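You operate a simulated robot arm through the tools that you are given. There is no shell and no other tool.

The job below is to be done with a simulated two-armed robot. You get a single attempt, and the scene is never put back.

Task
Shim the motor foot and torque the foot bolt.
Fine: try the side run key first; one shim fills the gap shown; the frame stays locked out; the blue wrench goes back.

It is judged by the outcome, as a careful person would: the job done as asked, and still so three seconds after it is handed in. It fails if anything else is knocked over, pushed out of place, dropped, spilled or broken.

Robot
Two 7-joint arms with two-finger parallel grippers on one trunk that stands fixed in place. Base frame: the origin is at the foot of the trunk, x ahead of it, y to its left, z up. Readings come in cm, rad, newtons and seconds.
The left shoulder is at [8, 13.1, 94.7], the right one opposite. With the tool pointing down near the work surface each hand reaches from about 40 to 86 cm from the base axis, measured 20 degrees to its own side. Payload 1.57 kg a hand.
The tool frame of a hand sits at the grasp point between the pads (the TCP): z along the fingers, y along the line on which they close. The tips reach 3 cm beyond it. The gripper opens to 11 cm. The fingers are 2.4 cm wide and 1.2 cm thick; the gripper's body (4.8 by 11.2 cm) begins 7.8 cm behind the TCP.
Orientation is that of the tool frame in the base frame, as a unit quaternion [w, x, y, z]. With the fingers straight down and closing along the base's y, the tool's x points along the base's -x, its y along +y and its z along -z.

Tools
- The arms move only by the tool drive_tool. It takes "left_commands", "right_commands" or both (then of equal length, played together; a hand with none holds still); each is a list of rows, each a list of 7 numbers: the turn, a rotation vector about the tool's x, y, z in rad, then the shift along the tool's x, y, z in mm, then the gripper command, from -1 (shut) to 1 (fully open), values between in proportion. In form: [[wx, wy, wz, dx, dy, dz, claw], ...]. A call has 1 to 20 rows; each row is the pose to reach, as a shift and turn from the pose commanded when the call began, along the tool's axes at that moment. Each row takes 0.2 s and may step no farther than 5 cm and 0.15 rad from the row before; otherwise, or with a gripper value out of range, the whole call is refused. Where a pose cannot be reached the arm comes as near as it can. A force on the tool above 80 N (or 10 N above the force at the start of the call, whichever is more), or a blocked arm, ends the call early, and 0.2 s more pass. Each finger travels about 10.8 cm/s and halts on what it meets, pressing with about 33 N; the grip force reading is that of the motor and also rises with nothing between the fingers. The clock runs only during rows and for 0.2 s after the last one: add rows that repeat a pose to give the fingers time. It gives the time, the measured TCP pose, the force on the tool (base axes), the opening and the grip force at its end, in the units of the frame above (readings bear some noise), with the torque about the TCP (base axes, N m) and any sound that the robot's microphone picked up.
- Cameras (640 x 400 px; columns grow to the right, rows downward): "scene" is now at [-5.02, 0.57, 142.44]; the picture's right is [0.06, -1.00, 0.00], its down [-0.52, -0.03, -0.86] and it looks along [0.85, 0.05, -0.52] (base axes); focal length 370 px, centre (320, 200). "left" rides on the left gripper at [7, -1.6, -14.1] in its tool frame; the picture's right is [0.23, 0.97, 0.00], its down [-0.86, 0.20, -0.48] and it looks along [-0.47, 0.11, 0.88] (tool axes); focal length 222 px, centre (320, 200). "right" rides on the right gripper at [7, 1.6, -14.1] in its tool frame; the picture's right is [-0.23, 0.97, 0.00], its down [-0.86, -0.20, -0.48] and it looks along [-0.47, -0.11, 0.88] (tool axes); focal length 222 px, centre (320, 200). There is no depth. A picture from a camera that has moved, and an enlarged one, comes with that camera's place and axes in the base frame and with its lens.
- grab_frame(camera): a new picture of that camera. No time passes.
- turn_head(pan, tilt): turns the head with the scene camera to pan (to the left, within 1.902 rad either way) and tilt (down, from -0.506 to 1.204), counted from straight ahead of the robot. It gives what a move gives.
- zoom(camera, box): a new picture of the part [left, top, right, bottom] of that camera's present view, enlarged. No time passes.
- hand_in(): hands the job in; it is judged then, once.

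Nothing tells you positions but the pictures and the camera data. Unless the task says otherwise, let go and move clear before handing in.

The tools are called after "Request:" by a JSON object that holds its "name" and its "arguments". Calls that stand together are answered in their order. drive_tool: Moves the arms, as the interface text tells. Its arguments: {"type":"object","properties":{"left_commands":{"type":"array"},"right_commands":{"type":"array"}},"required":[]} The other tools are called the same way: turn_head (pan, tilt) turns the head that bears the scene camera; grab_frame (camera) takes a picture; zoom (camera, box) takes an enlarged picture of a part of a camera's view; hand_in () hands the job in.

At the start:

```text
t: 0.0
left_tool_pos: [52.29, 43.6, 113.55]
left_tool_rot: [0.0, -0.001, 1.0, 0.0]
left_ft_force: [-0.5, -0.1, 0.7]
left_moment: [0.04, 0.01, -0.02]
left_gripper_width: 10.99
left_gripper_force: 0.1
right_tool_pos: [55.46, -12.91, 115.5]
right_tool_rot: [0.001, 0.0, 1.0, 0.0]
right_ft_force: [0.0, -0.6, -0.1]
right_moment: [0.02, 0.0, -0.02]
right_gripper_width: 11.01
right_gripper_force: 0.0
head pan, tilt: [0.063, 0.543]
```

scene: 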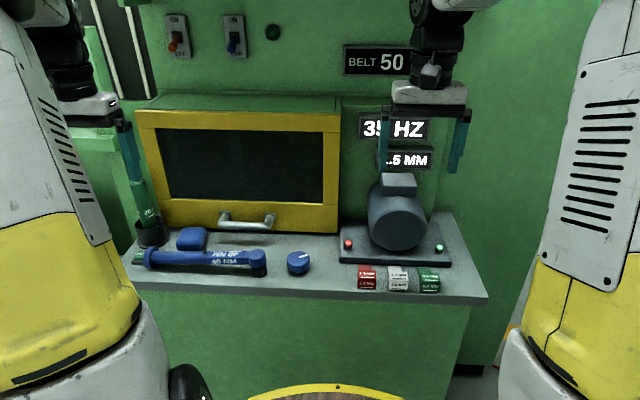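
right: 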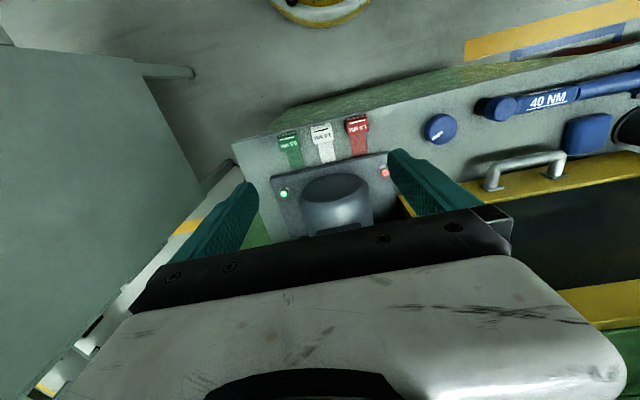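
left: 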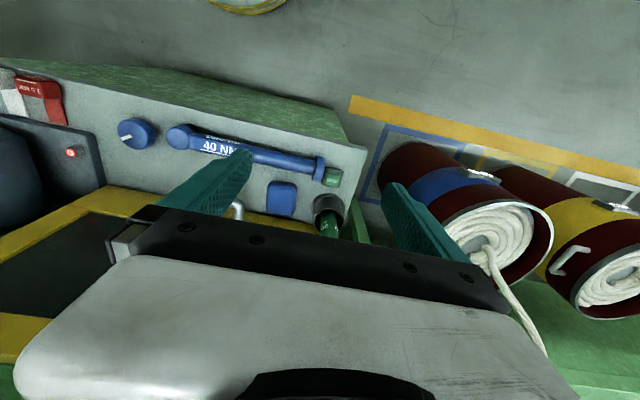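

I see a machine bench with a motor on a base plate, three coloured shims, a blue torque wrench, a blue knob, a blue block, and two switches on the panel above. I'll zoom in on the details first before moving anything.

Request:
{"name": "zoom", "arguments": {"camera": "scene", "box": [320, 150, 500, 310]}}

Request:
{"name": "zoom", "arguments": {"camera": "scene", "box": [120, 180, 330, 310]}}

Request:
{"name": "zoom", "arguments": {"camera": "scene", "box": [140, 0, 300, 100]}}

Request:
{"name": "zoom", "arguments": {"camera": "scene", "box": [330, 30, 480, 180]}}

Request:
{"name": "zoom", "arguments": {"camera": "right", "box": [230, 80, 480, 240]}}

Request:
{"name": "zoom", "arguments": {"camera": "left", "box": [0, 60, 360, 250]}}

```text
2.50 times, centred on (410, 230) of scene
camera zoom: at [-5.02, 0.57, 142.44], right [0.06, -1.0, 0.0], down [-0.52, -0.03, -0.86], along [0.85, 0.05, -0.52], focal length 926 px, centre (95, 125)
```

zoom: 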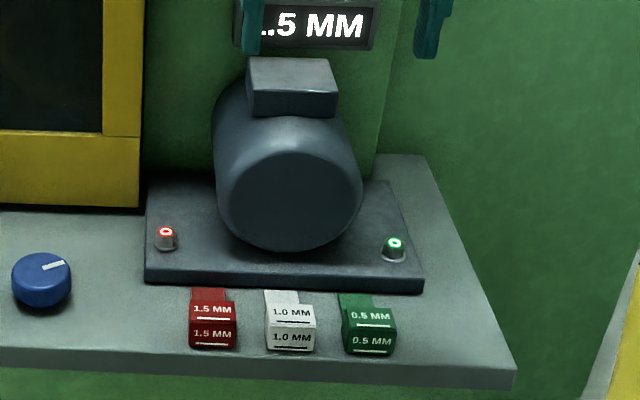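

```text
3.05 times, centred on (225, 245) of scene
camera zoom: at [-5.02, 0.57, 142.44], right [0.06, -1.0, 0.0], down [-0.52, -0.03, -0.86], along [0.85, 0.05, -0.52], focal length 1129 px, centre (610, 63)
```

zoom: 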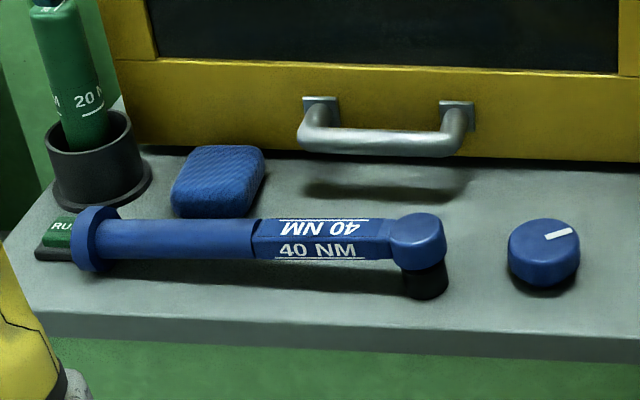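

```text
4.00 times, centred on (220, 50) of scene
camera zoom: at [-5.02, 0.57, 142.44], right [0.06, -1.0, 0.0], down [-0.52, -0.03, -0.86], along [0.85, 0.05, -0.52], focal length 1482 px, centre (720, 800)
```

zoom: 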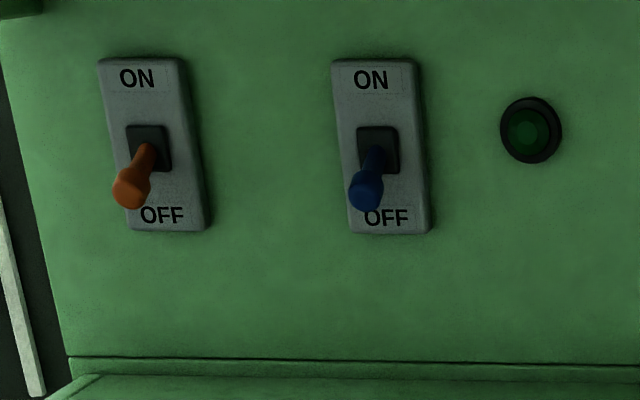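

```text
2.67 times, centred on (405, 105) of scene
camera zoom: at [-5.02, 0.57, 142.44], right [0.06, -1.0, 0.0], down [-0.52, -0.03, -0.86], along [0.85, 0.05, -0.52], focal length 988 px, centre (93, 453)
```

zoom: 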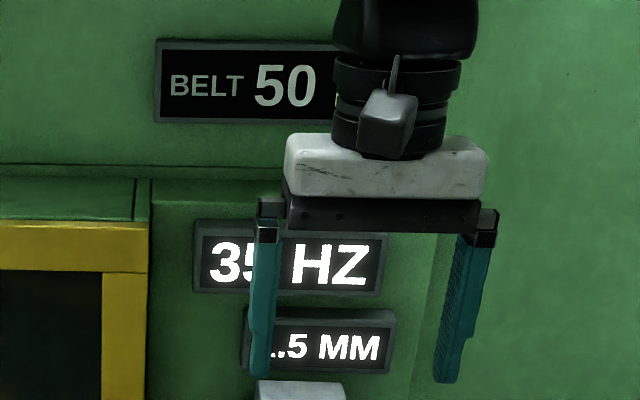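

```text
2.50 times, centred on (355, 160) of right
camera zoom: at [48.42, -11.24, 129.83], right [0.23, 0.97, 0.0], down [0.86, -0.2, 0.48], along [0.47, -0.11, -0.88], focal length 555 px, centre (232, 300)
```

zoom: 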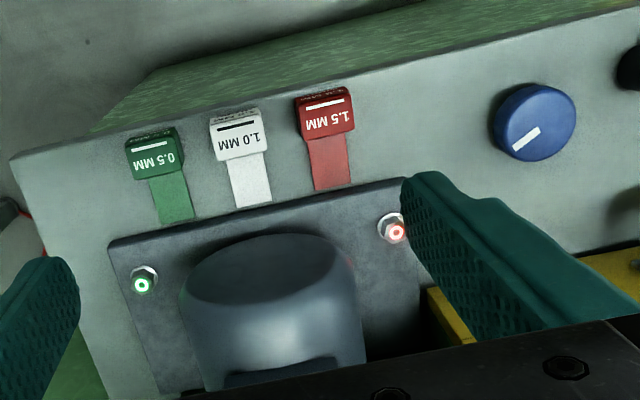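

```text
1.78 times, centred on (180, 155) of left
camera zoom: at [45.52, 42.11, 127.67], right [-0.23, 0.97, 0.0], down [0.86, 0.2, 0.48], along [0.47, 0.11, -0.88], focal length 395 px, centre (569, 280)
```

zoom: 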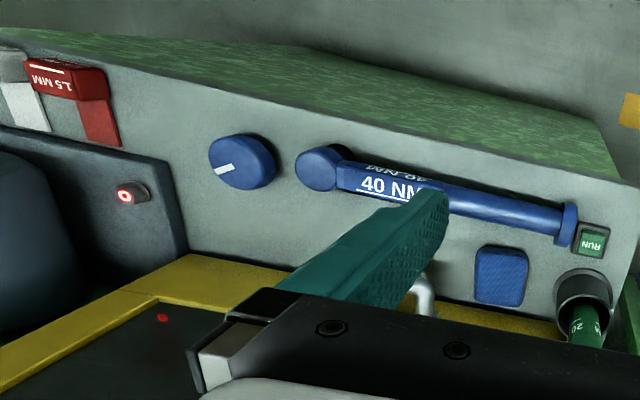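

The gap display is partly hidden behind the right hand, and there are other items around. I'll turn the head to survey the surroundings before anything moves.

Request:
{"name": "turn_head", "arguments": {"pan": 0.7, "tilt": 0.5}}

Request:
{"name": "grab_frame", "arguments": {"camera": "scene"}}

Request:
{"name": "turn_head", "arguments": {"pan": -0.6, "tilt": 0.5}}

Request:
{"name": "grab_frame", "arguments": {"camera": "scene"}}

Request:
{"name": "turn_head", "arguments": {"pan": 0.0, "tilt": 0.0}}

Request:
{"name": "grab_frame", "arguments": {"camera": "scene"}}

Request:
{"name": "turn_head", "arguments": {"pan": 0.0, "tilt": 0.8}}

Request:
{"name": "grab_frame", "arguments": {"camera": "scene"}}

```text
t: 1.0
left_tool_pos: [52.44, 43.68, 113.61]
left_tool_rot: [0.0, 0.001, 1.0, 0.0]
left_ft_force: [0.5, -0.5, -0.2]
left_moment: [0.0, -0.02, 0.01]
left_gripper_width: 10.98
left_gripper_force: 0.0
right_tool_pos: [55.45, -12.87, 115.52]
right_tool_rot: [0.0, 0.0, 1.0, 0.001]
right_ft_force: [0.0, -0.1, -0.1]
right_moment: [0.0, -0.02, 0.0]
right_gripper_width: 11.0
right_gripper_force: 0.1
head pan, tilt: [0.7, 0.499]
```

```text
taken
```

scene: 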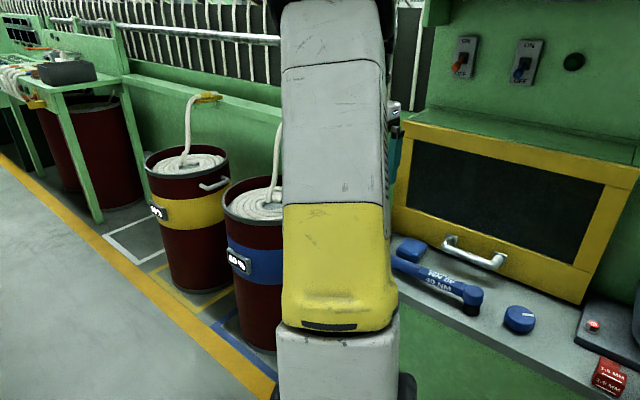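

```text
t: 2.5
left_tool_pos: [52.52, 43.7, 113.61]
left_tool_rot: [0.0, 0.0, 1.0, -0.001]
left_ft_force: [0.1, 0.7, 0.0]
left_moment: [0.0, -0.01, -0.02]
left_gripper_width: 11.0
left_gripper_force: 0.1
right_tool_pos: [55.52, -12.95, 115.57]
right_tool_rot: [0.0, 0.0, 1.0, 0.0]
right_ft_force: [-0.7, -0.1, 0.3]
right_moment: [-0.04, 0.0, 0.03]
right_gripper_width: 10.98
right_gripper_force: 0.0
head pan, tilt: [-0.6, 0.499]
```

```text
taken
```

scene: 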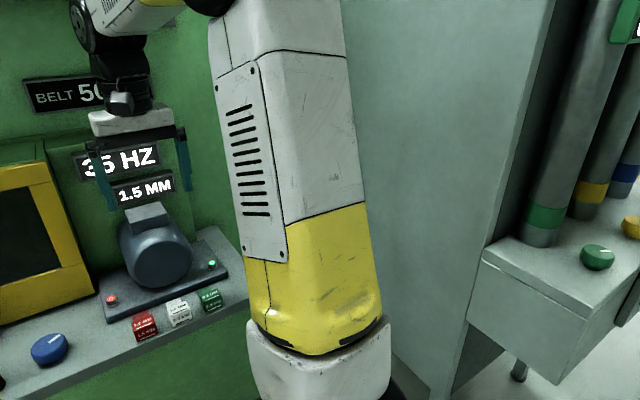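

```text
t: 3.5
left_tool_pos: [52.57, 43.64, 113.46]
left_tool_rot: [0.0, 0.0, 1.0, 0.0]
left_ft_force: [0.1, 0.5, -0.4]
left_moment: [0.01, 0.01, 0.01]
left_gripper_width: 11.02
left_gripper_force: 0.1
right_tool_pos: [55.51, -12.85, 115.65]
right_tool_rot: [0.0, 0.0, 1.0, 0.0]
right_ft_force: [0.9, -0.1, -0.7]
right_moment: [-0.01, 0.01, 0.0]
right_gripper_width: 11.01
right_gripper_force: 0.0
head pan, tilt: [0.0, 0.0]
```

```text
taken
```

scene: 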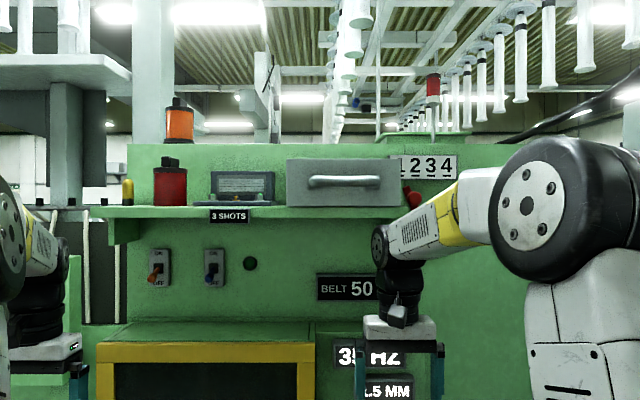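

```text
t: 4.6
left_tool_pos: [52.48, 43.64, 113.63]
left_tool_rot: [0.0, 0.0, 1.0, 0.001]
left_ft_force: [-0.1, -0.2, 0.4]
left_moment: [-0.02, -0.02, 0.03]
left_gripper_width: 11.0
left_gripper_force: 0.0
right_tool_pos: [55.53, -12.88, 115.54]
right_tool_rot: [0.001, -0.001, 1.0, 0.0]
right_ft_force: [0.1, 0.0, -0.1]
right_moment: [-0.02, 0.0, 0.01]
right_gripper_width: 11.0
right_gripper_force: 0.0
head pan, tilt: [0.0, 0.799]
```

```text
taken
```

scene: 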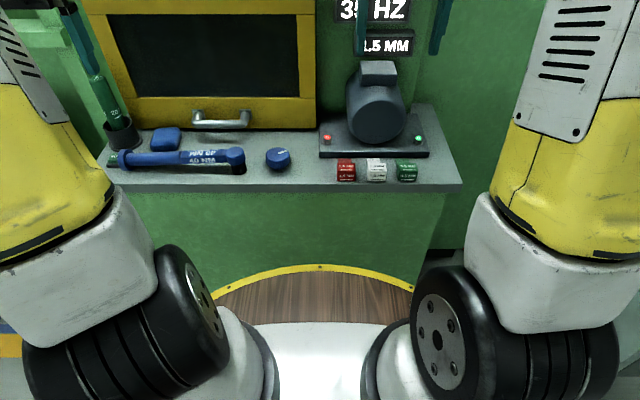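

The gap display seems to read 1.5 MM, and a shelf above carries more equipment. I'll zoom in on the displays, the key and the shelf to confirm what they are.

Request:
{"name": "zoom", "arguments": {"camera": "scene", "box": [300, 60, 470, 190]}}

Request:
{"name": "zoom", "arguments": {"camera": "scene", "box": [90, 60, 310, 190]}}

Request:
{"name": "turn_head", "arguments": {"pan": -0.3, "tilt": 0.2}}

Request:
{"name": "grab_frame", "arguments": {"camera": "scene"}}

Request:
{"name": "zoom", "arguments": {"camera": "scene", "box": [180, 80, 420, 230]}}

Request:
{"name": "zoom", "arguments": {"camera": "scene", "box": [180, 180, 420, 400]}}

Request:
{"name": "turn_head", "arguments": {"pan": 0.2, "tilt": 0.1}}

Request:
{"name": "zoom", "arguments": {"camera": "scene", "box": [200, 80, 440, 230]}}

```text
3.08 times, centred on (385, 125) of scene
camera zoom: at [-5.93, 0.0, 140.24], right [0.0, -1.0, 0.0], down [-0.72, 0.0, -0.7], along [0.7, 0.0, -0.72], focal length 1140 px, centre (120, 431)
```

zoom: 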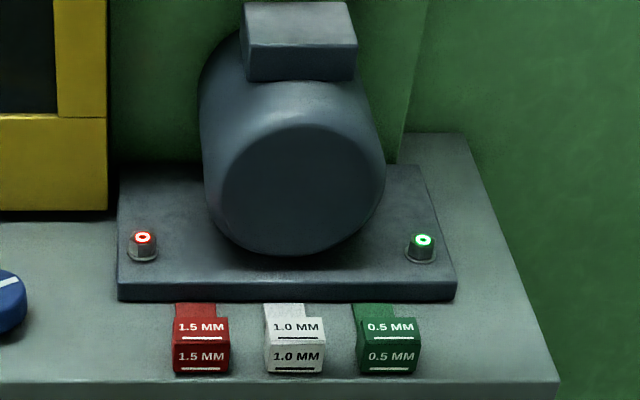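

```text
2.91 times, centred on (200, 125) of scene
camera zoom: at [-5.93, 0.0, 140.24], right [0.0, -1.0, 0.0], down [-0.72, 0.0, -0.7], along [0.7, 0.0, -0.72], focal length 1078 px, centre (669, 418)
```

zoom: 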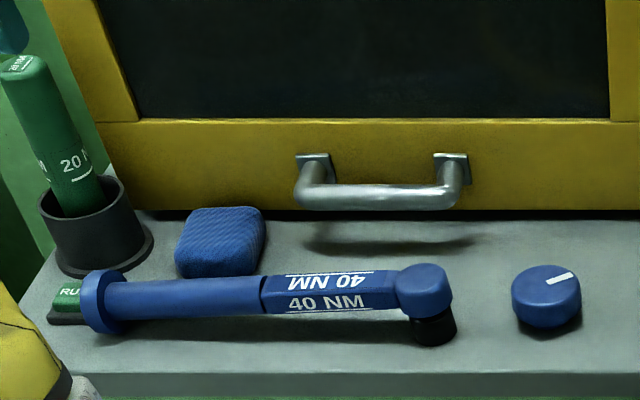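

```text
t: 5.6
left_tool_pos: [52.47, 43.74, 113.46]
left_tool_rot: [0.0, 0.0, 1.0, 0.0]
left_ft_force: [-0.9, 0.3, -0.1]
left_moment: [0.0, 0.03, -0.03]
left_gripper_width: 11.0
left_gripper_force: 0.0
right_tool_pos: [55.42, -12.92, 115.45]
right_tool_rot: [0.0, 0.0, 1.0, 0.0]
right_ft_force: [1.0, -0.5, -1.0]
right_moment: [0.03, -0.01, 0.01]
right_gripper_width: 11.0
right_gripper_force: 0.1
head pan, tilt: [-0.3, 0.201]
```

```text
taken
```

scene: 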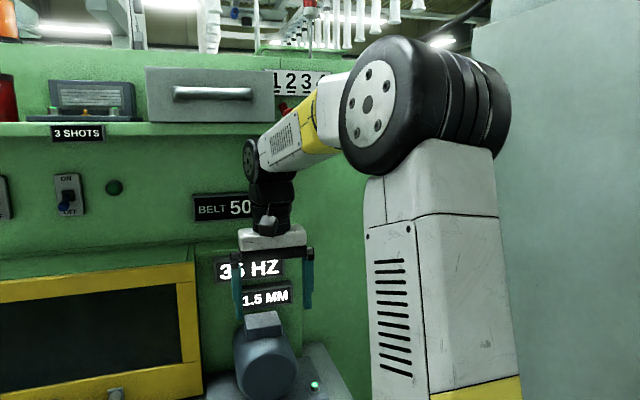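

```text
2.67 times, centred on (300, 155) of scene
camera zoom: at [-5.1, -2.76, 145.59], right [-0.3, -0.96, 0.0], down [-0.19, 0.06, -0.98], along [0.94, -0.29, -0.2], focal length 988 px, centre (373, 320)
```

zoom: 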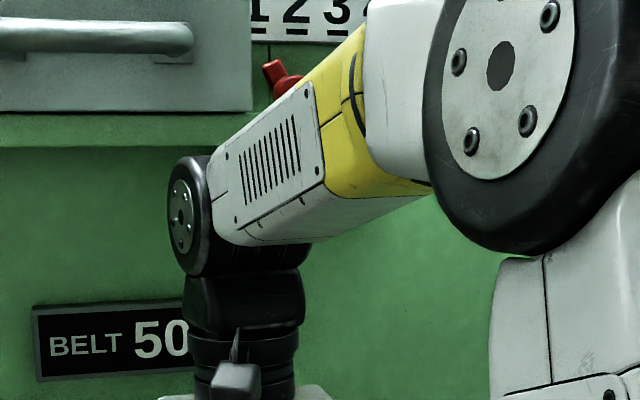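

```text
1.82 times, centred on (300, 290) of scene
camera zoom: at [-5.1, -2.76, 145.59], right [-0.3, -0.96, 0.0], down [-0.19, 0.06, -0.98], along [0.94, -0.29, -0.2], focal length 674 px, centre (356, 36)
```

zoom: 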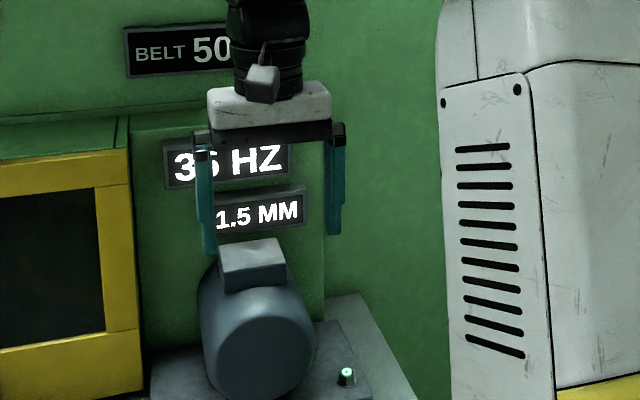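

```text
t: 6.5
left_tool_pos: [52.53, 43.61, 113.54]
left_tool_rot: [0.0, 0.001, 1.0, 0.0]
left_ft_force: [-0.7, -0.3, -0.4]
left_moment: [-0.02, 0.0, -0.05]
left_gripper_width: 11.0
left_gripper_force: 0.1
right_tool_pos: [55.4, -12.91, 115.66]
right_tool_rot: [-0.001, 0.001, 1.0, 0.0]
right_ft_force: [-0.9, -0.3, 0.3]
right_moment: [0.05, -0.02, 0.02]
right_gripper_width: 10.98
right_gripper_force: 0.1
head pan, tilt: [0.201, 0.099]
```

```text
2.67 times, centred on (320, 155) of scene
camera zoom: at [-4.98, 1.82, 146.54], right [0.2, -0.98, 0.0], down [-0.1, -0.02, -0.99], along [0.98, 0.2, -0.1], focal length 988 px, centre (320, 320)
```

zoom: 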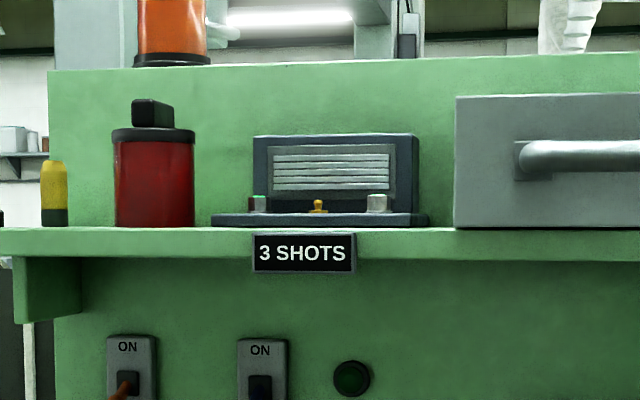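

The gap display reads 1.5 MM, so the red shim matches it. The RUN key sits at the left end of the bench, by the wrench handle, and the red-lit bolt is at about (68.7, -1.8, 85.6). I'll move the right hand aside so I can see the panel behind it.

Request:
{"name": "drive_tool", "arguments": {"right_commands": [[0, 0, 0, 0, -50, 0, 1], [0, 0, 0, 0, -100, 0, 1], [0, 0, 0, 0, -150, 0, 1], [0, 0, 0, 0, -200, 0, 1], [0, 0, 0, 0, -250, 0, 1], [0, 0, 0, 0, -250, 0, 1]]}}

Request:
{"name": "turn_head", "arguments": {"pan": -0.1, "tilt": 0.3}}

Request:
{"name": "grab_frame", "arguments": {"camera": "scene"}}

Request:
{"name": "zoom", "arguments": {"camera": "scene", "box": [280, 40, 480, 165]}}

Request:
{"name": "zoom", "arguments": {"camera": "scene", "box": [280, 150, 480, 275]}}

Request:
{"name": "grab_frame", "arguments": {"camera": "right"}}

```text
t: 8.0
left_tool_pos: [52.51, 43.76, 113.6]
left_tool_rot: [0.0, 0.0, 1.0, 0.0]
left_ft_force: [-0.6, -0.3, -0.5]
left_moment: [0.01, -0.01, -0.01]
left_gripper_width: 11.0
left_gripper_force: 0.1
right_tool_pos: [55.58, -37.97, 115.57]
right_tool_rot: [0.0, -0.001, 1.0, 0.001]
right_ft_force: [-0.3, 0.2, 0.3]
right_moment: [0.0, 0.0, 0.0]
right_gripper_width: 10.99
right_gripper_force: 0.0
head pan, tilt: [0.201, 0.099]
```

```text
t: 8.8
left_tool_pos: [52.44, 43.65, 113.7]
left_tool_rot: [0.0, 0.001, 1.0, 0.0]
left_ft_force: [-0.2, -0.2, 0.6]
left_moment: [0.0, 0.04, 0.02]
left_gripper_width: 11.0
left_gripper_force: 0.0
right_tool_pos: [55.59, -37.92, 115.64]
right_tool_rot: [0.001, 0.0, 1.0, 0.0]
right_ft_force: [0.4, 0.0, -0.5]
right_moment: [0.01, 0.01, -0.02]
right_gripper_width: 10.98
right_gripper_force: 0.0
head pan, tilt: [-0.099, 0.3]
```

```text
taken
```

scene: 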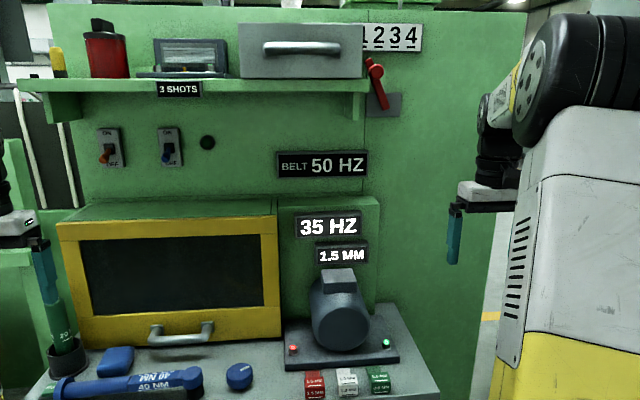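

```text
3.20 times, centred on (380, 102) of scene
camera zoom: at [-4.71, -0.93, 144.68], right [-0.1, -1.0, 0.0], down [-0.29, 0.03, -0.96], along [0.95, -0.09, -0.3], focal length 1185 px, centre (128, 512)
```

zoom: 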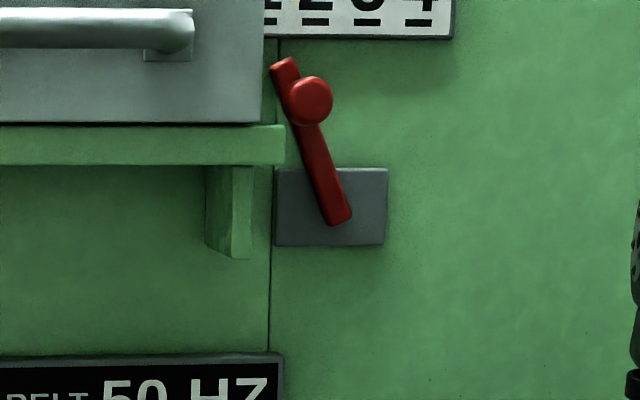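

```text
3.20 times, centred on (380, 212) of scene
camera zoom: at [-4.71, -0.93, 144.68], right [-0.1, -1.0, 0.0], down [-0.29, 0.03, -0.96], along [0.95, -0.09, -0.3], focal length 1185 px, centre (128, 160)
```

zoom: 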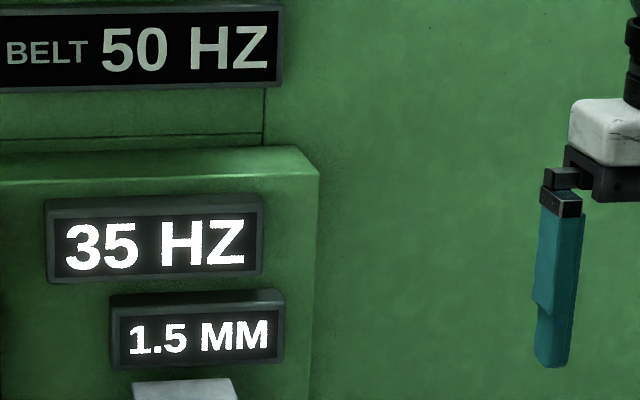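

```text
taken
camera right: at [48.62, -36.27, 129.9], right [0.23, 0.97, 0.0], down [0.86, -0.2, 0.48], along [0.47, -0.11, -0.88], focal length 222 px, centre (320, 200)
```

right: 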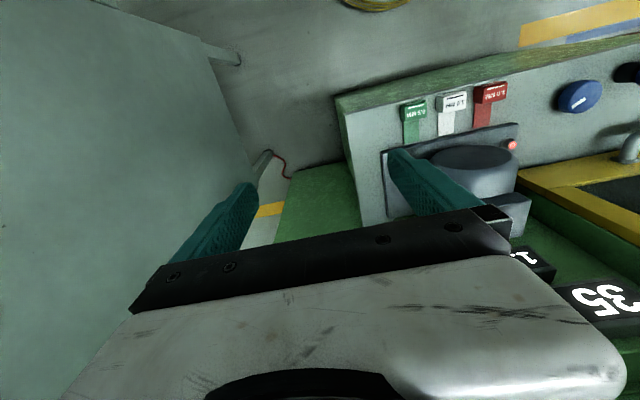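

The panel is clear now: BELT 50 HZ, 35 HZ, 1.5 MM. Both switches are OFF and I'll leave the red isolator lever alone. Next I'll bring the left hand over the RUN key for a closer look.

Request:
{"name": "drive_tool", "arguments": {"left_commands": [[0, 0, 0, -12, 15, 34, 0.5], [0, 0, 0, -25, 30, 68, 0], [0, 0, 0, -40, 50, 100, -0.5], [0, 0, 0, -50, 63, 120, -1], [0, 0, 0, -50, 63, 120, -1]]}}

Request:
{"name": "grab_frame", "arguments": {"camera": "left"}}

Request:
{"name": "turn_head", "arguments": {"pan": 0.35, "tilt": 0.65}}

Request:
{"name": "grab_frame", "arguments": {"camera": "scene"}}

```text
t: 9.9
left_tool_pos: [57.53, 49.88, 101.58]
left_tool_rot: [0.0, 0.0, 1.0, 0.0]
left_ft_force: [-0.2, -0.5, -0.5]
left_moment: [0.01, -0.01, 0.01]
left_gripper_width: 0.0
left_gripper_force: 21.3
right_tool_pos: [55.66, -37.85, 115.56]
right_tool_rot: [-0.001, 0.002, 1.0, 0.0]
right_ft_force: [0.3, -0.2, 0.4]
right_moment: [0.0, 0.0, 0.02]
right_gripper_width: 11.0
right_gripper_force: 0.0
head pan, tilt: [-0.099, 0.3]
```

```text
taken
camera left: at [50.53, 48.34, 115.61], right [-0.23, 0.97, 0.0], down [0.86, 0.2, 0.48], along [0.47, 0.11, -0.88], focal length 222 px, centre (320, 200)
```

left: 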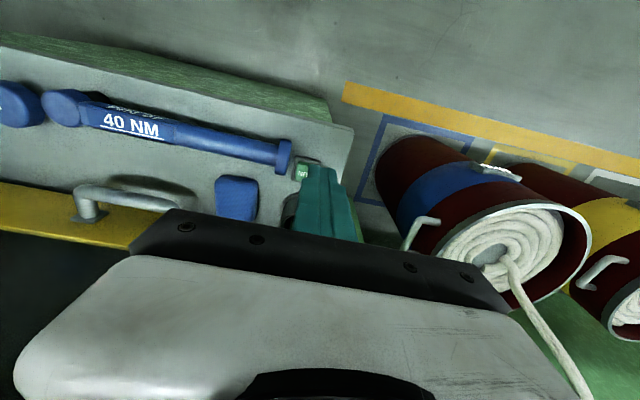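

```text
t: 10.8
left_tool_pos: [57.44, 49.97, 101.62]
left_tool_rot: [0.0, 0.0, 1.0, 0.0]
left_ft_force: [0.2, -0.3, -0.2]
left_moment: [0.01, 0.01, 0.01]
left_gripper_width: 0.0
left_gripper_force: 21.7
right_tool_pos: [55.66, -37.93, 115.58]
right_tool_rot: [0.0, 0.0, 1.0, -0.001]
right_ft_force: [0.1, -0.3, 0.2]
right_moment: [-0.03, 0.0, 0.02]
right_gripper_width: 10.98
right_gripper_force: 0.1
head pan, tilt: [0.351, 0.649]
```

```text
taken
```

scene: 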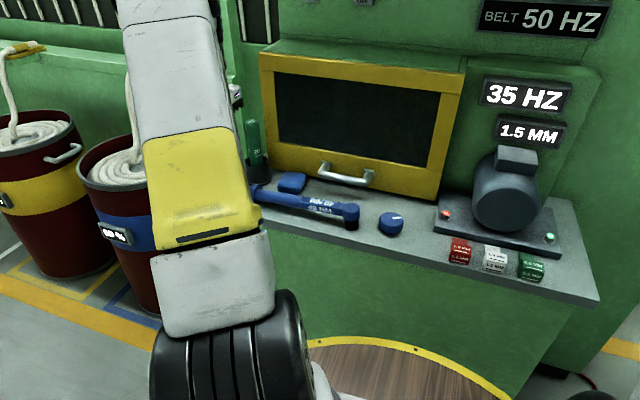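

The RUN key is visible just ahead of the closed left fingers. I'll zoom in to locate it and the wrench collar.

Request:
{"name": "zoom", "arguments": {"camera": "left", "box": [200, 100, 400, 225]}}

Request:
{"name": "zoom", "arguments": {"camera": "left", "box": [0, 60, 200, 185]}}

```text
3.20 times, centred on (300, 162) of left
camera zoom: at [50.53, 48.31, 115.63], right [-0.23, 0.97, 0.0], down [0.86, 0.2, 0.48], along [0.47, 0.11, -0.88], focal length 711 px, centre (384, 320)
```

zoom: 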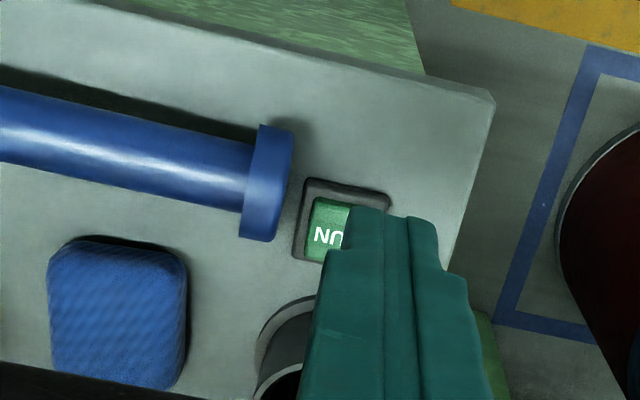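

```text
3.20 times, centred on (100, 122) of left
camera zoom: at [50.53, 48.31, 115.63], right [-0.23, 0.97, 0.0], down [0.86, 0.2, 0.48], along [0.47, 0.11, -0.88], focal length 711 px, centre (1024, 448)
```

zoom: 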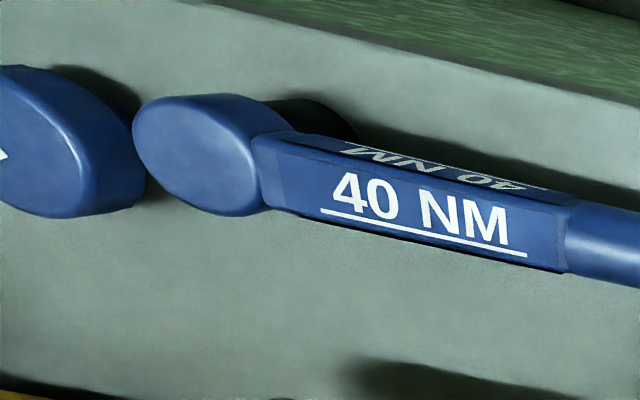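

The RUN key's frame centre is at about (63.2, 49.3), and the wrench collar's end face is at y≈46.6. I'll tilt the left hand slightly away from the upright green tool and bring the closed fingertips down just above the key.

Request:
{"name": "drive_tool", "arguments": {"left_commands": [[0, -0.1, 0, -25, -2, 0, -1], [0, -0.2, 0, -49, -4, 20, -1], [0, -0.2, 0, -49, -4, 60, -1], [0, -0.2, 0, -49, -4, 100, -1], [0, -0.2, 0, -49, -4, 107, -1], [0, -0.2, 0, -49, -4, 107, -1]]}}

Request:
{"name": "zoom", "arguments": {"camera": "left", "box": [200, 100, 440, 250]}}

```text
t: 12.2
left_tool_pos: [62.42, 49.49, 90.78]
left_tool_rot: [0.099, 0.0, 0.995, 0.0]
left_ft_force: [-0.1, 0.0, -0.8]
left_moment: [0.01, -0.03, 0.0]
left_gripper_width: 0.0
left_gripper_force: 21.1
right_tool_pos: [55.63, -37.91, 115.58]
right_tool_rot: [0.0, 0.0, 1.0, 0.0]
right_ft_force: [0.7, 0.1, -0.2]
right_moment: [0.04, 0.0, -0.01]
right_gripper_width: 10.99
right_gripper_force: 0.1
head pan, tilt: [0.351, 0.649]
```

```text
2.67 times, centred on (320, 175) of left
camera zoom: at [52.8, 47.9, 103.22], right [-0.22, 0.97, -0.05], down [0.74, 0.2, 0.64], along [0.63, 0.11, -0.77], focal length 592 px, centre (320, 267)
```

zoom: 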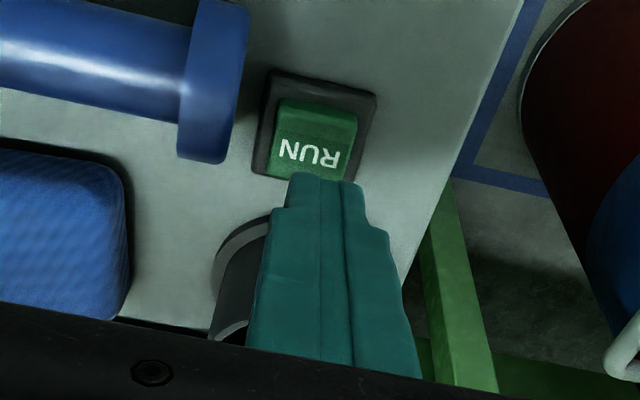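

The fingertips are centred over the RUN key. I'll lower them in small steps and watch the force and sound.

Request:
{"name": "drive_tool", "arguments": {"left_commands": [[0, 0, 0, 2, -2, 10, -1], [0, 0, 0, 4, -2, 20, -1], [0, 0, 0, 5.2, -2, 26, -1], [0, 0, 0, 6, -2, 30, -1], [0, 0, 0, 6, -2, 30, -1]]}}

Request:
{"name": "zoom", "arguments": {"camera": "left", "box": [200, 100, 440, 250]}}

```text
t: 13.4
left_tool_pos: [62.33, 49.54, 87.77]
left_tool_rot: [0.099, 0.0, 0.995, -0.001]
left_ft_force: [0.4, 0.0, 0.3]
left_moment: [0.0, 0.01, 0.0]
left_gripper_width: 0.0
left_gripper_force: 21.4
right_tool_pos: [55.64, -37.88, 115.57]
right_tool_rot: [0.0, 0.0, 1.0, 0.001]
right_ft_force: [-0.3, 0.1, 0.8]
right_moment: [0.02, 0.02, 0.0]
right_gripper_width: 11.01
right_gripper_force: 0.0
head pan, tilt: [0.351, 0.649]
```

```text
2.67 times, centred on (320, 175) of left
camera zoom: at [52.79, 47.82, 100.19], right [-0.22, 0.97, -0.05], down [0.74, 0.2, 0.64], along [0.63, 0.11, -0.77], focal length 592 px, centre (320, 267)
```

zoom: 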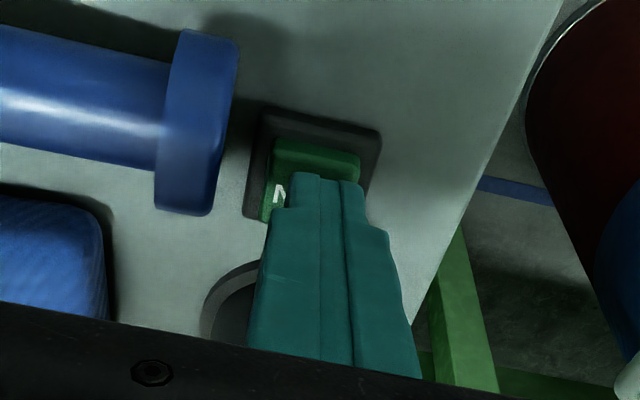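

No contact yet at tip height 84.8. I'll continue down in finer steps.

Request:
{"name": "drive_tool", "arguments": {"left_commands": [[0, 0, 0, 0.3, -1, 1.5, -1], [0, 0, 0, 0.6, -2, 3, -1], [0, 0, 0, 0.6, -2, 3, -1]]}}

```text
t: 14.2
left_tool_pos: [62.51, 49.13, 87.49]
left_tool_rot: [0.099, 0.0, 0.995, -0.001]
left_ft_force: [-0.5, -0.2, 0.3]
left_moment: [-0.05, 0.01, -0.01]
left_gripper_width: 0.01
left_gripper_force: 21.0
right_tool_pos: [55.77, -37.92, 115.71]
right_tool_rot: [0.0, 0.0, 1.0, 0.0]
right_ft_force: [0.0, 0.6, 0.1]
right_moment: [-0.07, -0.01, 0.03]
right_gripper_width: 11.0
right_gripper_force: 0.1
head pan, tilt: [0.351, 0.649]
```

Request:
{"name": "drive_tool", "arguments": {"left_commands": [[0, 0, 0, 0.4, 0, 2, -1], [0, 0, 0, 0.8, 0, 4, -1], [0, 0, 0, 0.8, 0, 4, -1]]}}

Request:
{"name": "zoom", "arguments": {"camera": "left", "box": [200, 100, 440, 250]}}

```text
t: 15.1
left_tool_pos: [62.38, 49.25, 87.15]
left_tool_rot: [0.1, 0.0, 0.995, 0.0]
left_ft_force: [0.8, -0.4, -0.3]
left_moment: [-0.01, -0.02, 0.02]
left_gripper_width: 0.0
left_gripper_force: 21.6
right_tool_pos: [55.65, -37.97, 115.63]
right_tool_rot: [0.001, -0.001, 1.0, 0.0]
right_ft_force: [1.0, 0.4, -0.3]
right_moment: [0.01, -0.01, 0.02]
right_gripper_width: 10.99
right_gripper_force: 0.0
head pan, tilt: [0.351, 0.649]
```

```text
2.67 times, centred on (320, 175) of left
camera zoom: at [52.76, 47.64, 99.52], right [-0.22, 0.97, -0.05], down [0.74, 0.2, 0.64], along [0.63, 0.11, -0.77], focal length 592 px, centre (320, 267)
```

zoom: 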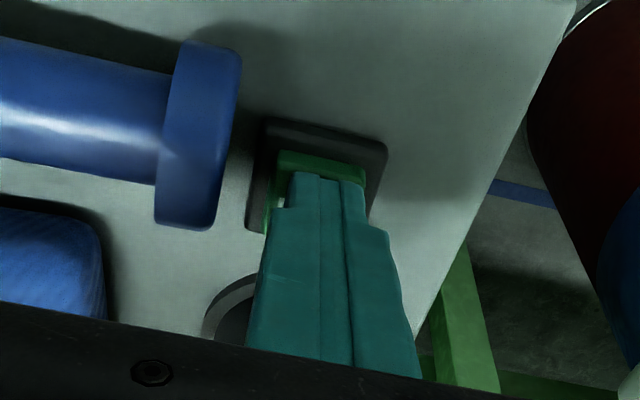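

Still no contact at tip height about 84.2. I'll keep going down gently.

Request:
{"name": "drive_tool", "arguments": {"left_commands": [[0, 0, 0, 0.4, 0, 2, -1], [0, 0, 0, 0.8, 0, 4, -1], [0, 0, 0, 0.8, 0, 4, -1]]}}

```text
t: 15.8
left_tool_pos: [62.44, 49.26, 86.7]
left_tool_rot: [0.1, 0.0, 0.995, 0.001]
left_ft_force: [0.7, 1.2, 1.4]
left_moment: [0.04, -0.01, -0.01]
left_gripper_width: 0.0
left_gripper_force: 21.5
right_tool_pos: [55.58, -37.86, 115.66]
right_tool_rot: [0.0, -0.001, 1.0, 0.001]
right_ft_force: [0.1, 0.4, -0.1]
right_moment: [0.01, 0.04, 0.01]
right_gripper_width: 11.02
right_gripper_force: 0.1
head pan, tilt: [0.351, 0.649]
heard: click
```

The key clicked with light contact, so the RUN key has been tried. I'll back the hand straight up and check that the machine stayed dead.

Request:
{"name": "drive_tool", "arguments": {"left_commands": [[0, 0, 0, -2, 0, -10, -1], [0, 0, 0, -10, 0, -50, -1], [0, 0, 0, -20, 0, -98, -1], [0, 0, 0, -20, 0, -98, -1]]}}

Request:
{"name": "turn_head", "arguments": {"pan": 0.1, "tilt": 0.45}}

Request:
{"name": "grab_frame", "arguments": {"camera": "scene"}}

Request:
{"name": "grab_frame", "arguments": {"camera": "left"}}

```text
t: 16.9
left_tool_pos: [62.21, 49.16, 97.12]
left_tool_rot: [0.1, 0.001, 0.995, 0.0]
left_ft_force: [-0.2, 0.5, 1.1]
left_moment: [-0.01, -0.03, -0.02]
left_gripper_width: 0.01
left_gripper_force: 21.2
right_tool_pos: [55.66, -37.99, 115.58]
right_tool_rot: [0.0, -0.001, 1.0, 0.0]
right_ft_force: [-0.4, 1.3, 0.0]
right_moment: [0.0, 0.02, -0.01]
right_gripper_width: 11.0
right_gripper_force: 0.1
head pan, tilt: [0.351, 0.649]
```

```text
t: 17.6
left_tool_pos: [62.28, 49.26, 97.11]
left_tool_rot: [0.1, 0.0, 0.995, 0.0]
left_ft_force: [-0.5, 0.6, 0.1]
left_moment: [0.0, 0.03, -0.03]
left_gripper_width: 0.0
left_gripper_force: 21.5
right_tool_pos: [55.65, -37.98, 115.57]
right_tool_rot: [0.001, 0.0, 1.0, 0.0]
right_ft_force: [-0.1, 0.3, 0.3]
right_moment: [-0.04, -0.01, -0.02]
right_gripper_width: 10.99
right_gripper_force: 0.0
head pan, tilt: [0.099, 0.45]
```

```text
taken
```

scene: 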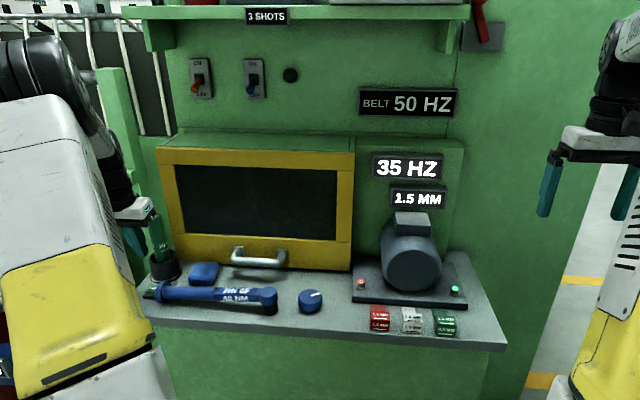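

```text
taken
camera left: at [52.64, 47.65, 109.45], right [-0.22, 0.97, -0.05], down [0.74, 0.2, 0.64], along [0.63, 0.11, -0.77], focal length 222 px, centre (320, 200)
```

left: 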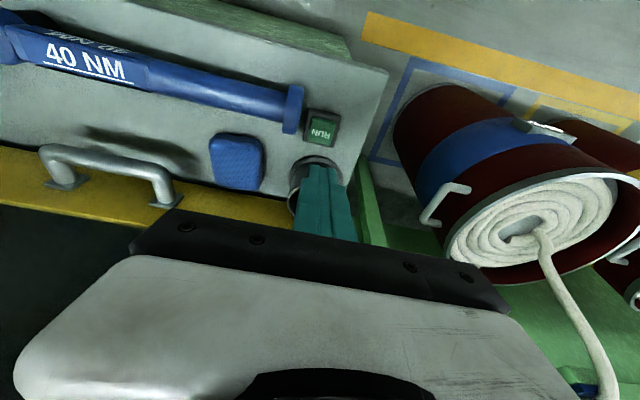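

The machine stayed dead after the key press, so the lockout is proven. Next I'll bring the right hand over the shims for a close look at the red 1.5 MM shim and the motor plate.

Request:
{"name": "drive_tool", "arguments": {"right_commands": [[0, 0, 0, 5, 46, 10, 1], [0, 0, 0, 10, 92, 20, 1], [0, 0, 0, 15, 138, 30, 1], [0, 0, 0, 20, 184, 40, 1], [0, 0, 0, 25, 230, 55, 1], [0, 0, 0, 30, 275, 80, 1], [0, 0, 0, 36, 320, 100, 1], [0, 0, 0, 36, 320, 100, 1]]}}

Request:
{"name": "grab_frame", "arguments": {"camera": "right"}}

Request:
{"name": "zoom", "arguments": {"camera": "right", "box": [220, 60, 420, 185]}}

Request:
{"name": "zoom", "arguments": {"camera": "scene", "box": [330, 190, 490, 340]}}

```text
refused: row 6 steps farther than a row can; nothing moved
```

```text
taken
camera right: at [48.62, -36.27, 129.9], right [0.23, 0.97, 0.0], down [0.86, -0.2, 0.48], along [0.47, -0.11, -0.88], focal length 222 px, centre (320, 200)
```

right: 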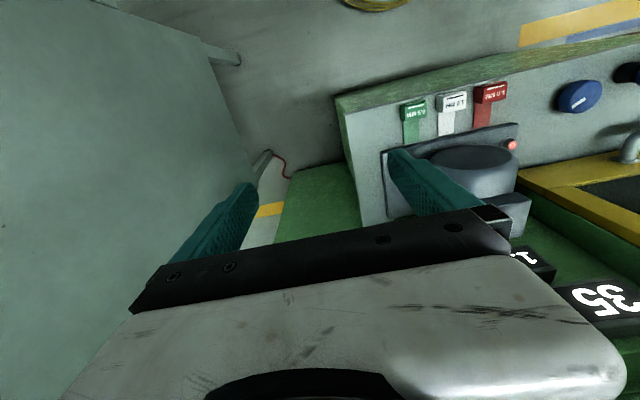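

```text
3.20 times, centred on (320, 122) of right
camera zoom: at [48.62, -36.27, 129.9], right [0.23, 0.97, 0.0], down [0.86, -0.2, 0.48], along [0.47, -0.11, -0.88], focal length 711 px, centre (320, 448)
```

zoom: 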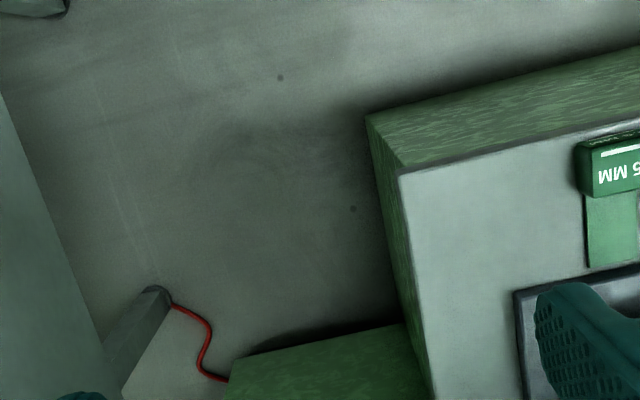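

```text
2.67 times, centred on (410, 265) of scene
camera zoom: at [-4.86, 0.91, 143.27], right [0.1, -0.99, 0.0], down [-0.43, -0.04, -0.9], along [0.9, 0.09, -0.44], focal length 988 px, centre (80, 27)
```

zoom: 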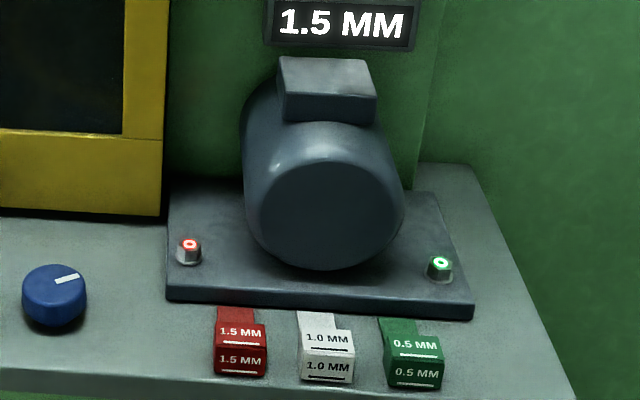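

The move was refused because one step was too long. I'll repeat it with shorter steps.

Request:
{"name": "drive_tool", "arguments": {"right_commands": [[0, 0, 0, 5, 44, 10, 1], [0, 0, 0, 10, 88, 20, 1], [0, 0, 0, 15, 132, 30, 1], [0, 0, 0, 20, 176, 40, 1], [0, 0, 0, 25, 216, 55, 1], [0, 0, 0, 30, 255, 75, 1], [0, 0, 0, 36, 290, 95, 1], [0, 0, 0, 36, 320, 105, 1], [0, 0, 0, 36, 320, 105, 1]]}}

Request:
{"name": "grab_frame", "arguments": {"camera": "right"}}

Request:
{"name": "zoom", "arguments": {"camera": "right", "box": [220, 60, 420, 185]}}

```text
t: 19.6
left_tool_pos: [62.3, 49.22, 97.02]
left_tool_rot: [0.098, 0.0, 0.995, 0.0]
left_ft_force: [-0.5, -0.6, 0.9]
left_moment: [0.02, 0.0, 0.0]
left_gripper_width: 0.02
left_gripper_force: 21.6
right_tool_pos: [51.76, -5.87, 104.99]
right_tool_rot: [-0.001, 0.0, 1.0, 0.0]
right_ft_force: [-0.5, -0.3, 0.3]
right_moment: [0.02, -0.03, -0.01]
right_gripper_width: 11.03
right_gripper_force: 0.0
head pan, tilt: [0.099, 0.45]
```

```text
taken
camera right: at [44.67, -4.24, 119.32], right [0.23, 0.97, 0.0], down [0.85, -0.2, 0.48], along [0.47, -0.11, -0.88], focal length 222 px, centre (320, 200)
```

right: 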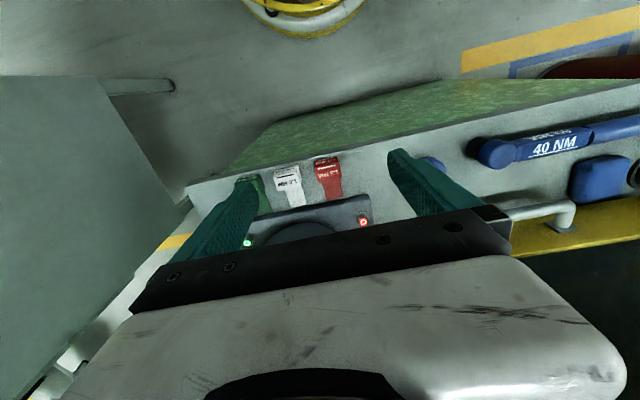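

```text
3.20 times, centred on (320, 122) of right
camera zoom: at [44.67, -4.24, 119.32], right [0.23, 0.97, 0.0], down [0.85, -0.2, 0.48], along [0.47, -0.11, -0.88], focal length 711 px, centre (320, 448)
```

zoom: 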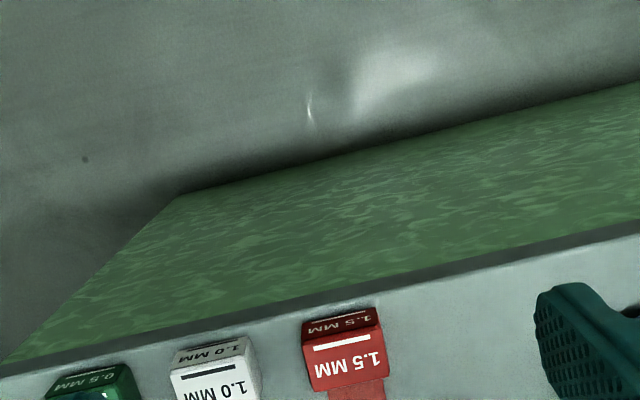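

I can see the red shim and the red-lit bolt between the fingers. I'll zoom in on that area.

Request:
{"name": "zoom", "arguments": {"camera": "right", "box": [230, 140, 410, 250]}}

Request:
{"name": "turn_head", "arguments": {"pan": 0.0, "tilt": 0.6}}

Request:
{"name": "zoom", "arguments": {"camera": "scene", "box": [300, 180, 460, 280]}}

```text
3.56 times, centred on (320, 195) of right
camera zoom: at [44.67, -4.24, 119.32], right [0.23, 0.97, 0.0], down [0.85, -0.2, 0.48], along [0.47, -0.11, -0.88], focal length 790 px, centre (320, 218)
```

zoom: 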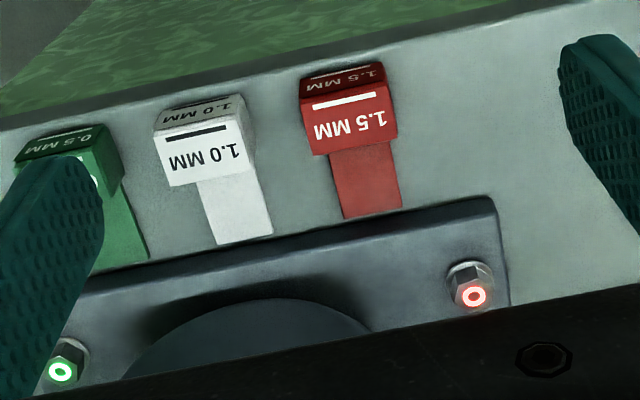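

```text
t: 20.3
left_tool_pos: [62.29, 49.2, 97.06]
left_tool_rot: [0.099, 0.0, 0.995, -0.001]
left_ft_force: [-0.4, 1.5, 0.8]
left_moment: [0.03, -0.02, -0.03]
left_gripper_width: 0.0
left_gripper_force: 21.2
right_tool_pos: [51.7, -5.91, 105.13]
right_tool_rot: [0.0, 0.001, 1.0, 0.0]
right_ft_force: [0.5, -0.6, 0.3]
right_moment: [-0.03, 0.0, 0.01]
right_gripper_width: 11.03
right_gripper_force: 0.1
head pan, tilt: [0.0, 0.6]
```

```text
4.00 times, centred on (380, 230) of scene
camera zoom: at [-5.16, 0.0, 141.93], right [0.0, -1.0, 0.0], down [-0.56, 0.0, -0.83], along [0.83, 0.0, -0.56], focal length 1482 px, centre (80, 80)
```

zoom: 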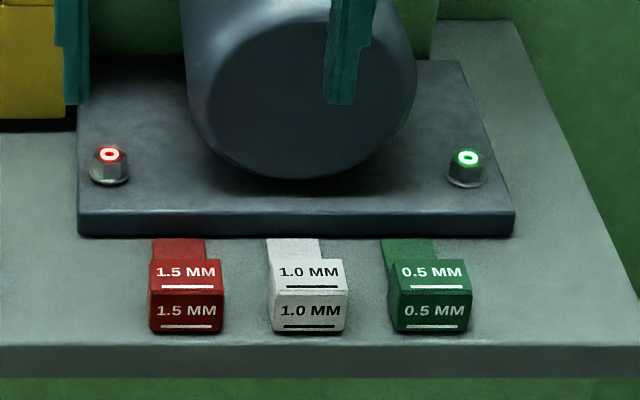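

The red bolt is at about (69.2, -1.9, 85.4), but the height estimates need a better view. I'll tilt the right hand for a lower look at the plate edge, the gap and the shim.

Request:
{"name": "drive_tool", "arguments": {"right_commands": [[0, -0.15, 0, 5, 10, 25, 1], [0, -0.3, 0, 10, 20, 50, 1], [0, -0.45, 0, 15, 25, 75, 1], [0, -0.6, 0, 17, 29, 95, 1], [0, -0.6, 0, 17, 29, 95, 1]]}}

Request:
{"name": "grab_frame", "arguments": {"camera": "right"}}

Request:
{"name": "zoom", "arguments": {"camera": "right", "box": [230, 100, 430, 225]}}

```text
t: 21.5
left_tool_pos: [62.27, 49.26, 97.07]
left_tool_rot: [0.099, 0.0, 0.995, 0.0]
left_ft_force: [-0.4, -0.4, 0.4]
left_moment: [0.03, 0.01, 0.01]
left_gripper_width: 0.0
left_gripper_force: 21.0
right_tool_pos: [49.98, -3.78, 95.64]
right_tool_rot: [0.277, 0.003, 0.961, -0.015]
right_ft_force: [0.5, -0.1, -0.1]
right_moment: [-0.02, -0.01, 0.02]
right_gripper_width: 10.99
right_gripper_force: 0.0
right hand out of reach, approached as far as the arm can: row 4, 5
head pan, tilt: [0.0, 0.6]
```

```text
taken
camera right: at [36.55, -1.81, 104.04], right [0.2, 0.97, 0.1], down [0.47, -0.18, 0.86], along [0.86, -0.13, -0.49], focal length 222 px, centre (320, 200)
```

right: 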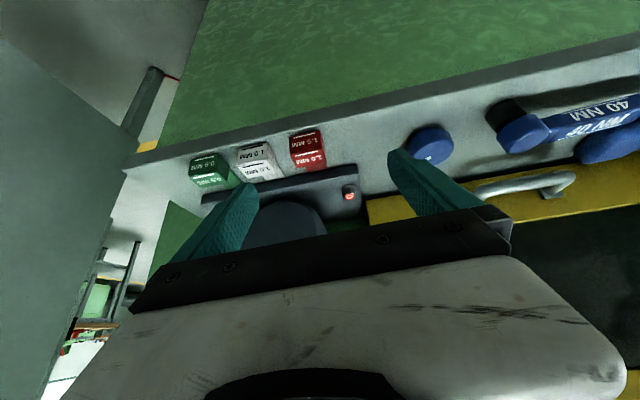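

```text
3.20 times, centred on (330, 162) of right
camera zoom: at [36.55, -1.81, 104.04], right [0.2, 0.97, 0.1], down [0.47, -0.18, 0.86], along [0.86, -0.13, -0.49], focal length 711 px, centre (288, 320)
```

zoom: 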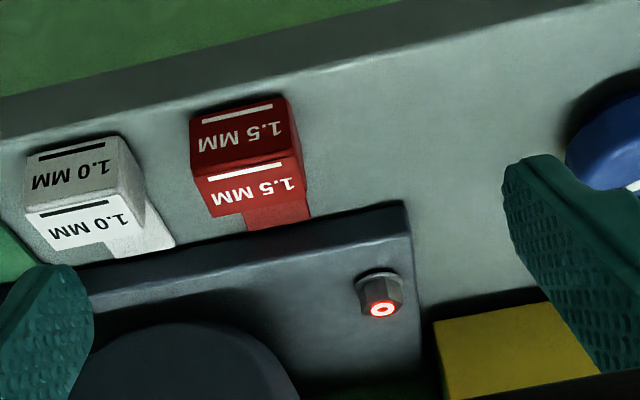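

I'll zoom in more tightly on the plate's front edge and the shim tongue.

Request:
{"name": "zoom", "arguments": {"camera": "right", "box": [280, 150, 370, 206]}}

Request:
{"name": "zoom", "arguments": {"camera": "scene", "box": [310, 215, 390, 265]}}

Request:
{"name": "zoom", "arguments": {"camera": "scene", "box": [310, 205, 350, 230]}}

```text
7.11 times, centred on (325, 178) of right
camera zoom: at [36.55, -1.81, 104.04], right [0.2, 0.97, 0.1], down [0.47, -0.18, 0.86], along [0.86, -0.13, -0.49], focal length 1580 px, centre (284, 356)
```

zoom: 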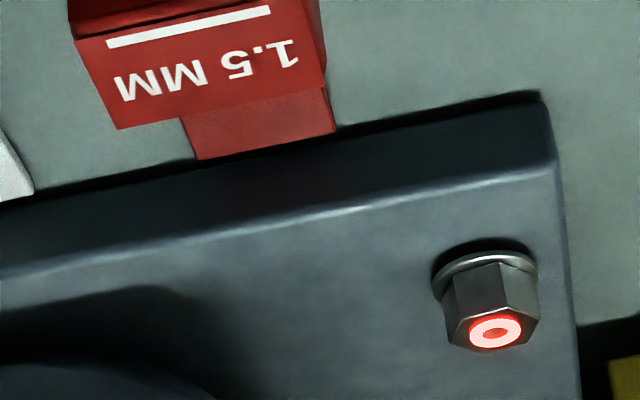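

```text
8.00 times, centred on (350, 240) of scene
camera zoom: at [-5.17, 0.01, 141.92], right [0.0, -1.0, 0.0], down [-0.57, 0.0, -0.82], along [0.82, 0.0, -0.57], focal length 2964 px, centre (80, -120)
```

zoom: 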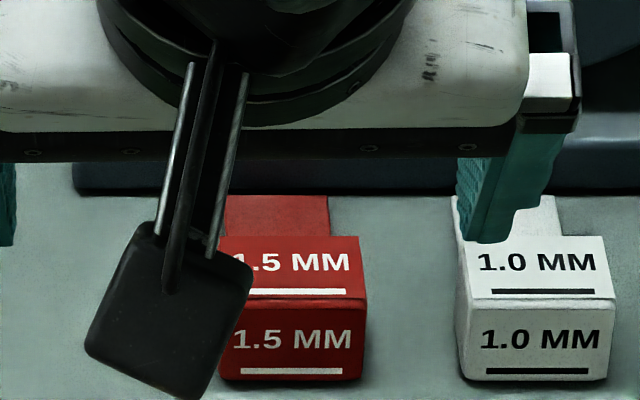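

```text
16.00 times, centred on (330, 218) of scene
camera zoom: at [-5.17, 0.01, 141.92], right [0.0, -1.0, 0.0], down [-0.57, 0.0, -0.82], along [0.82, 0.0, -0.57], focal length 5927 px, centre (160, -80)
```

zoom: 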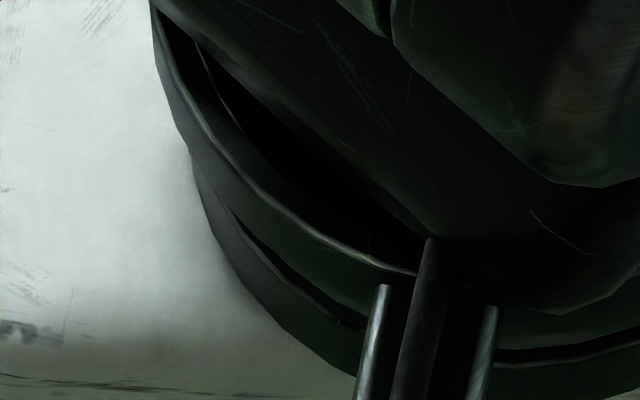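

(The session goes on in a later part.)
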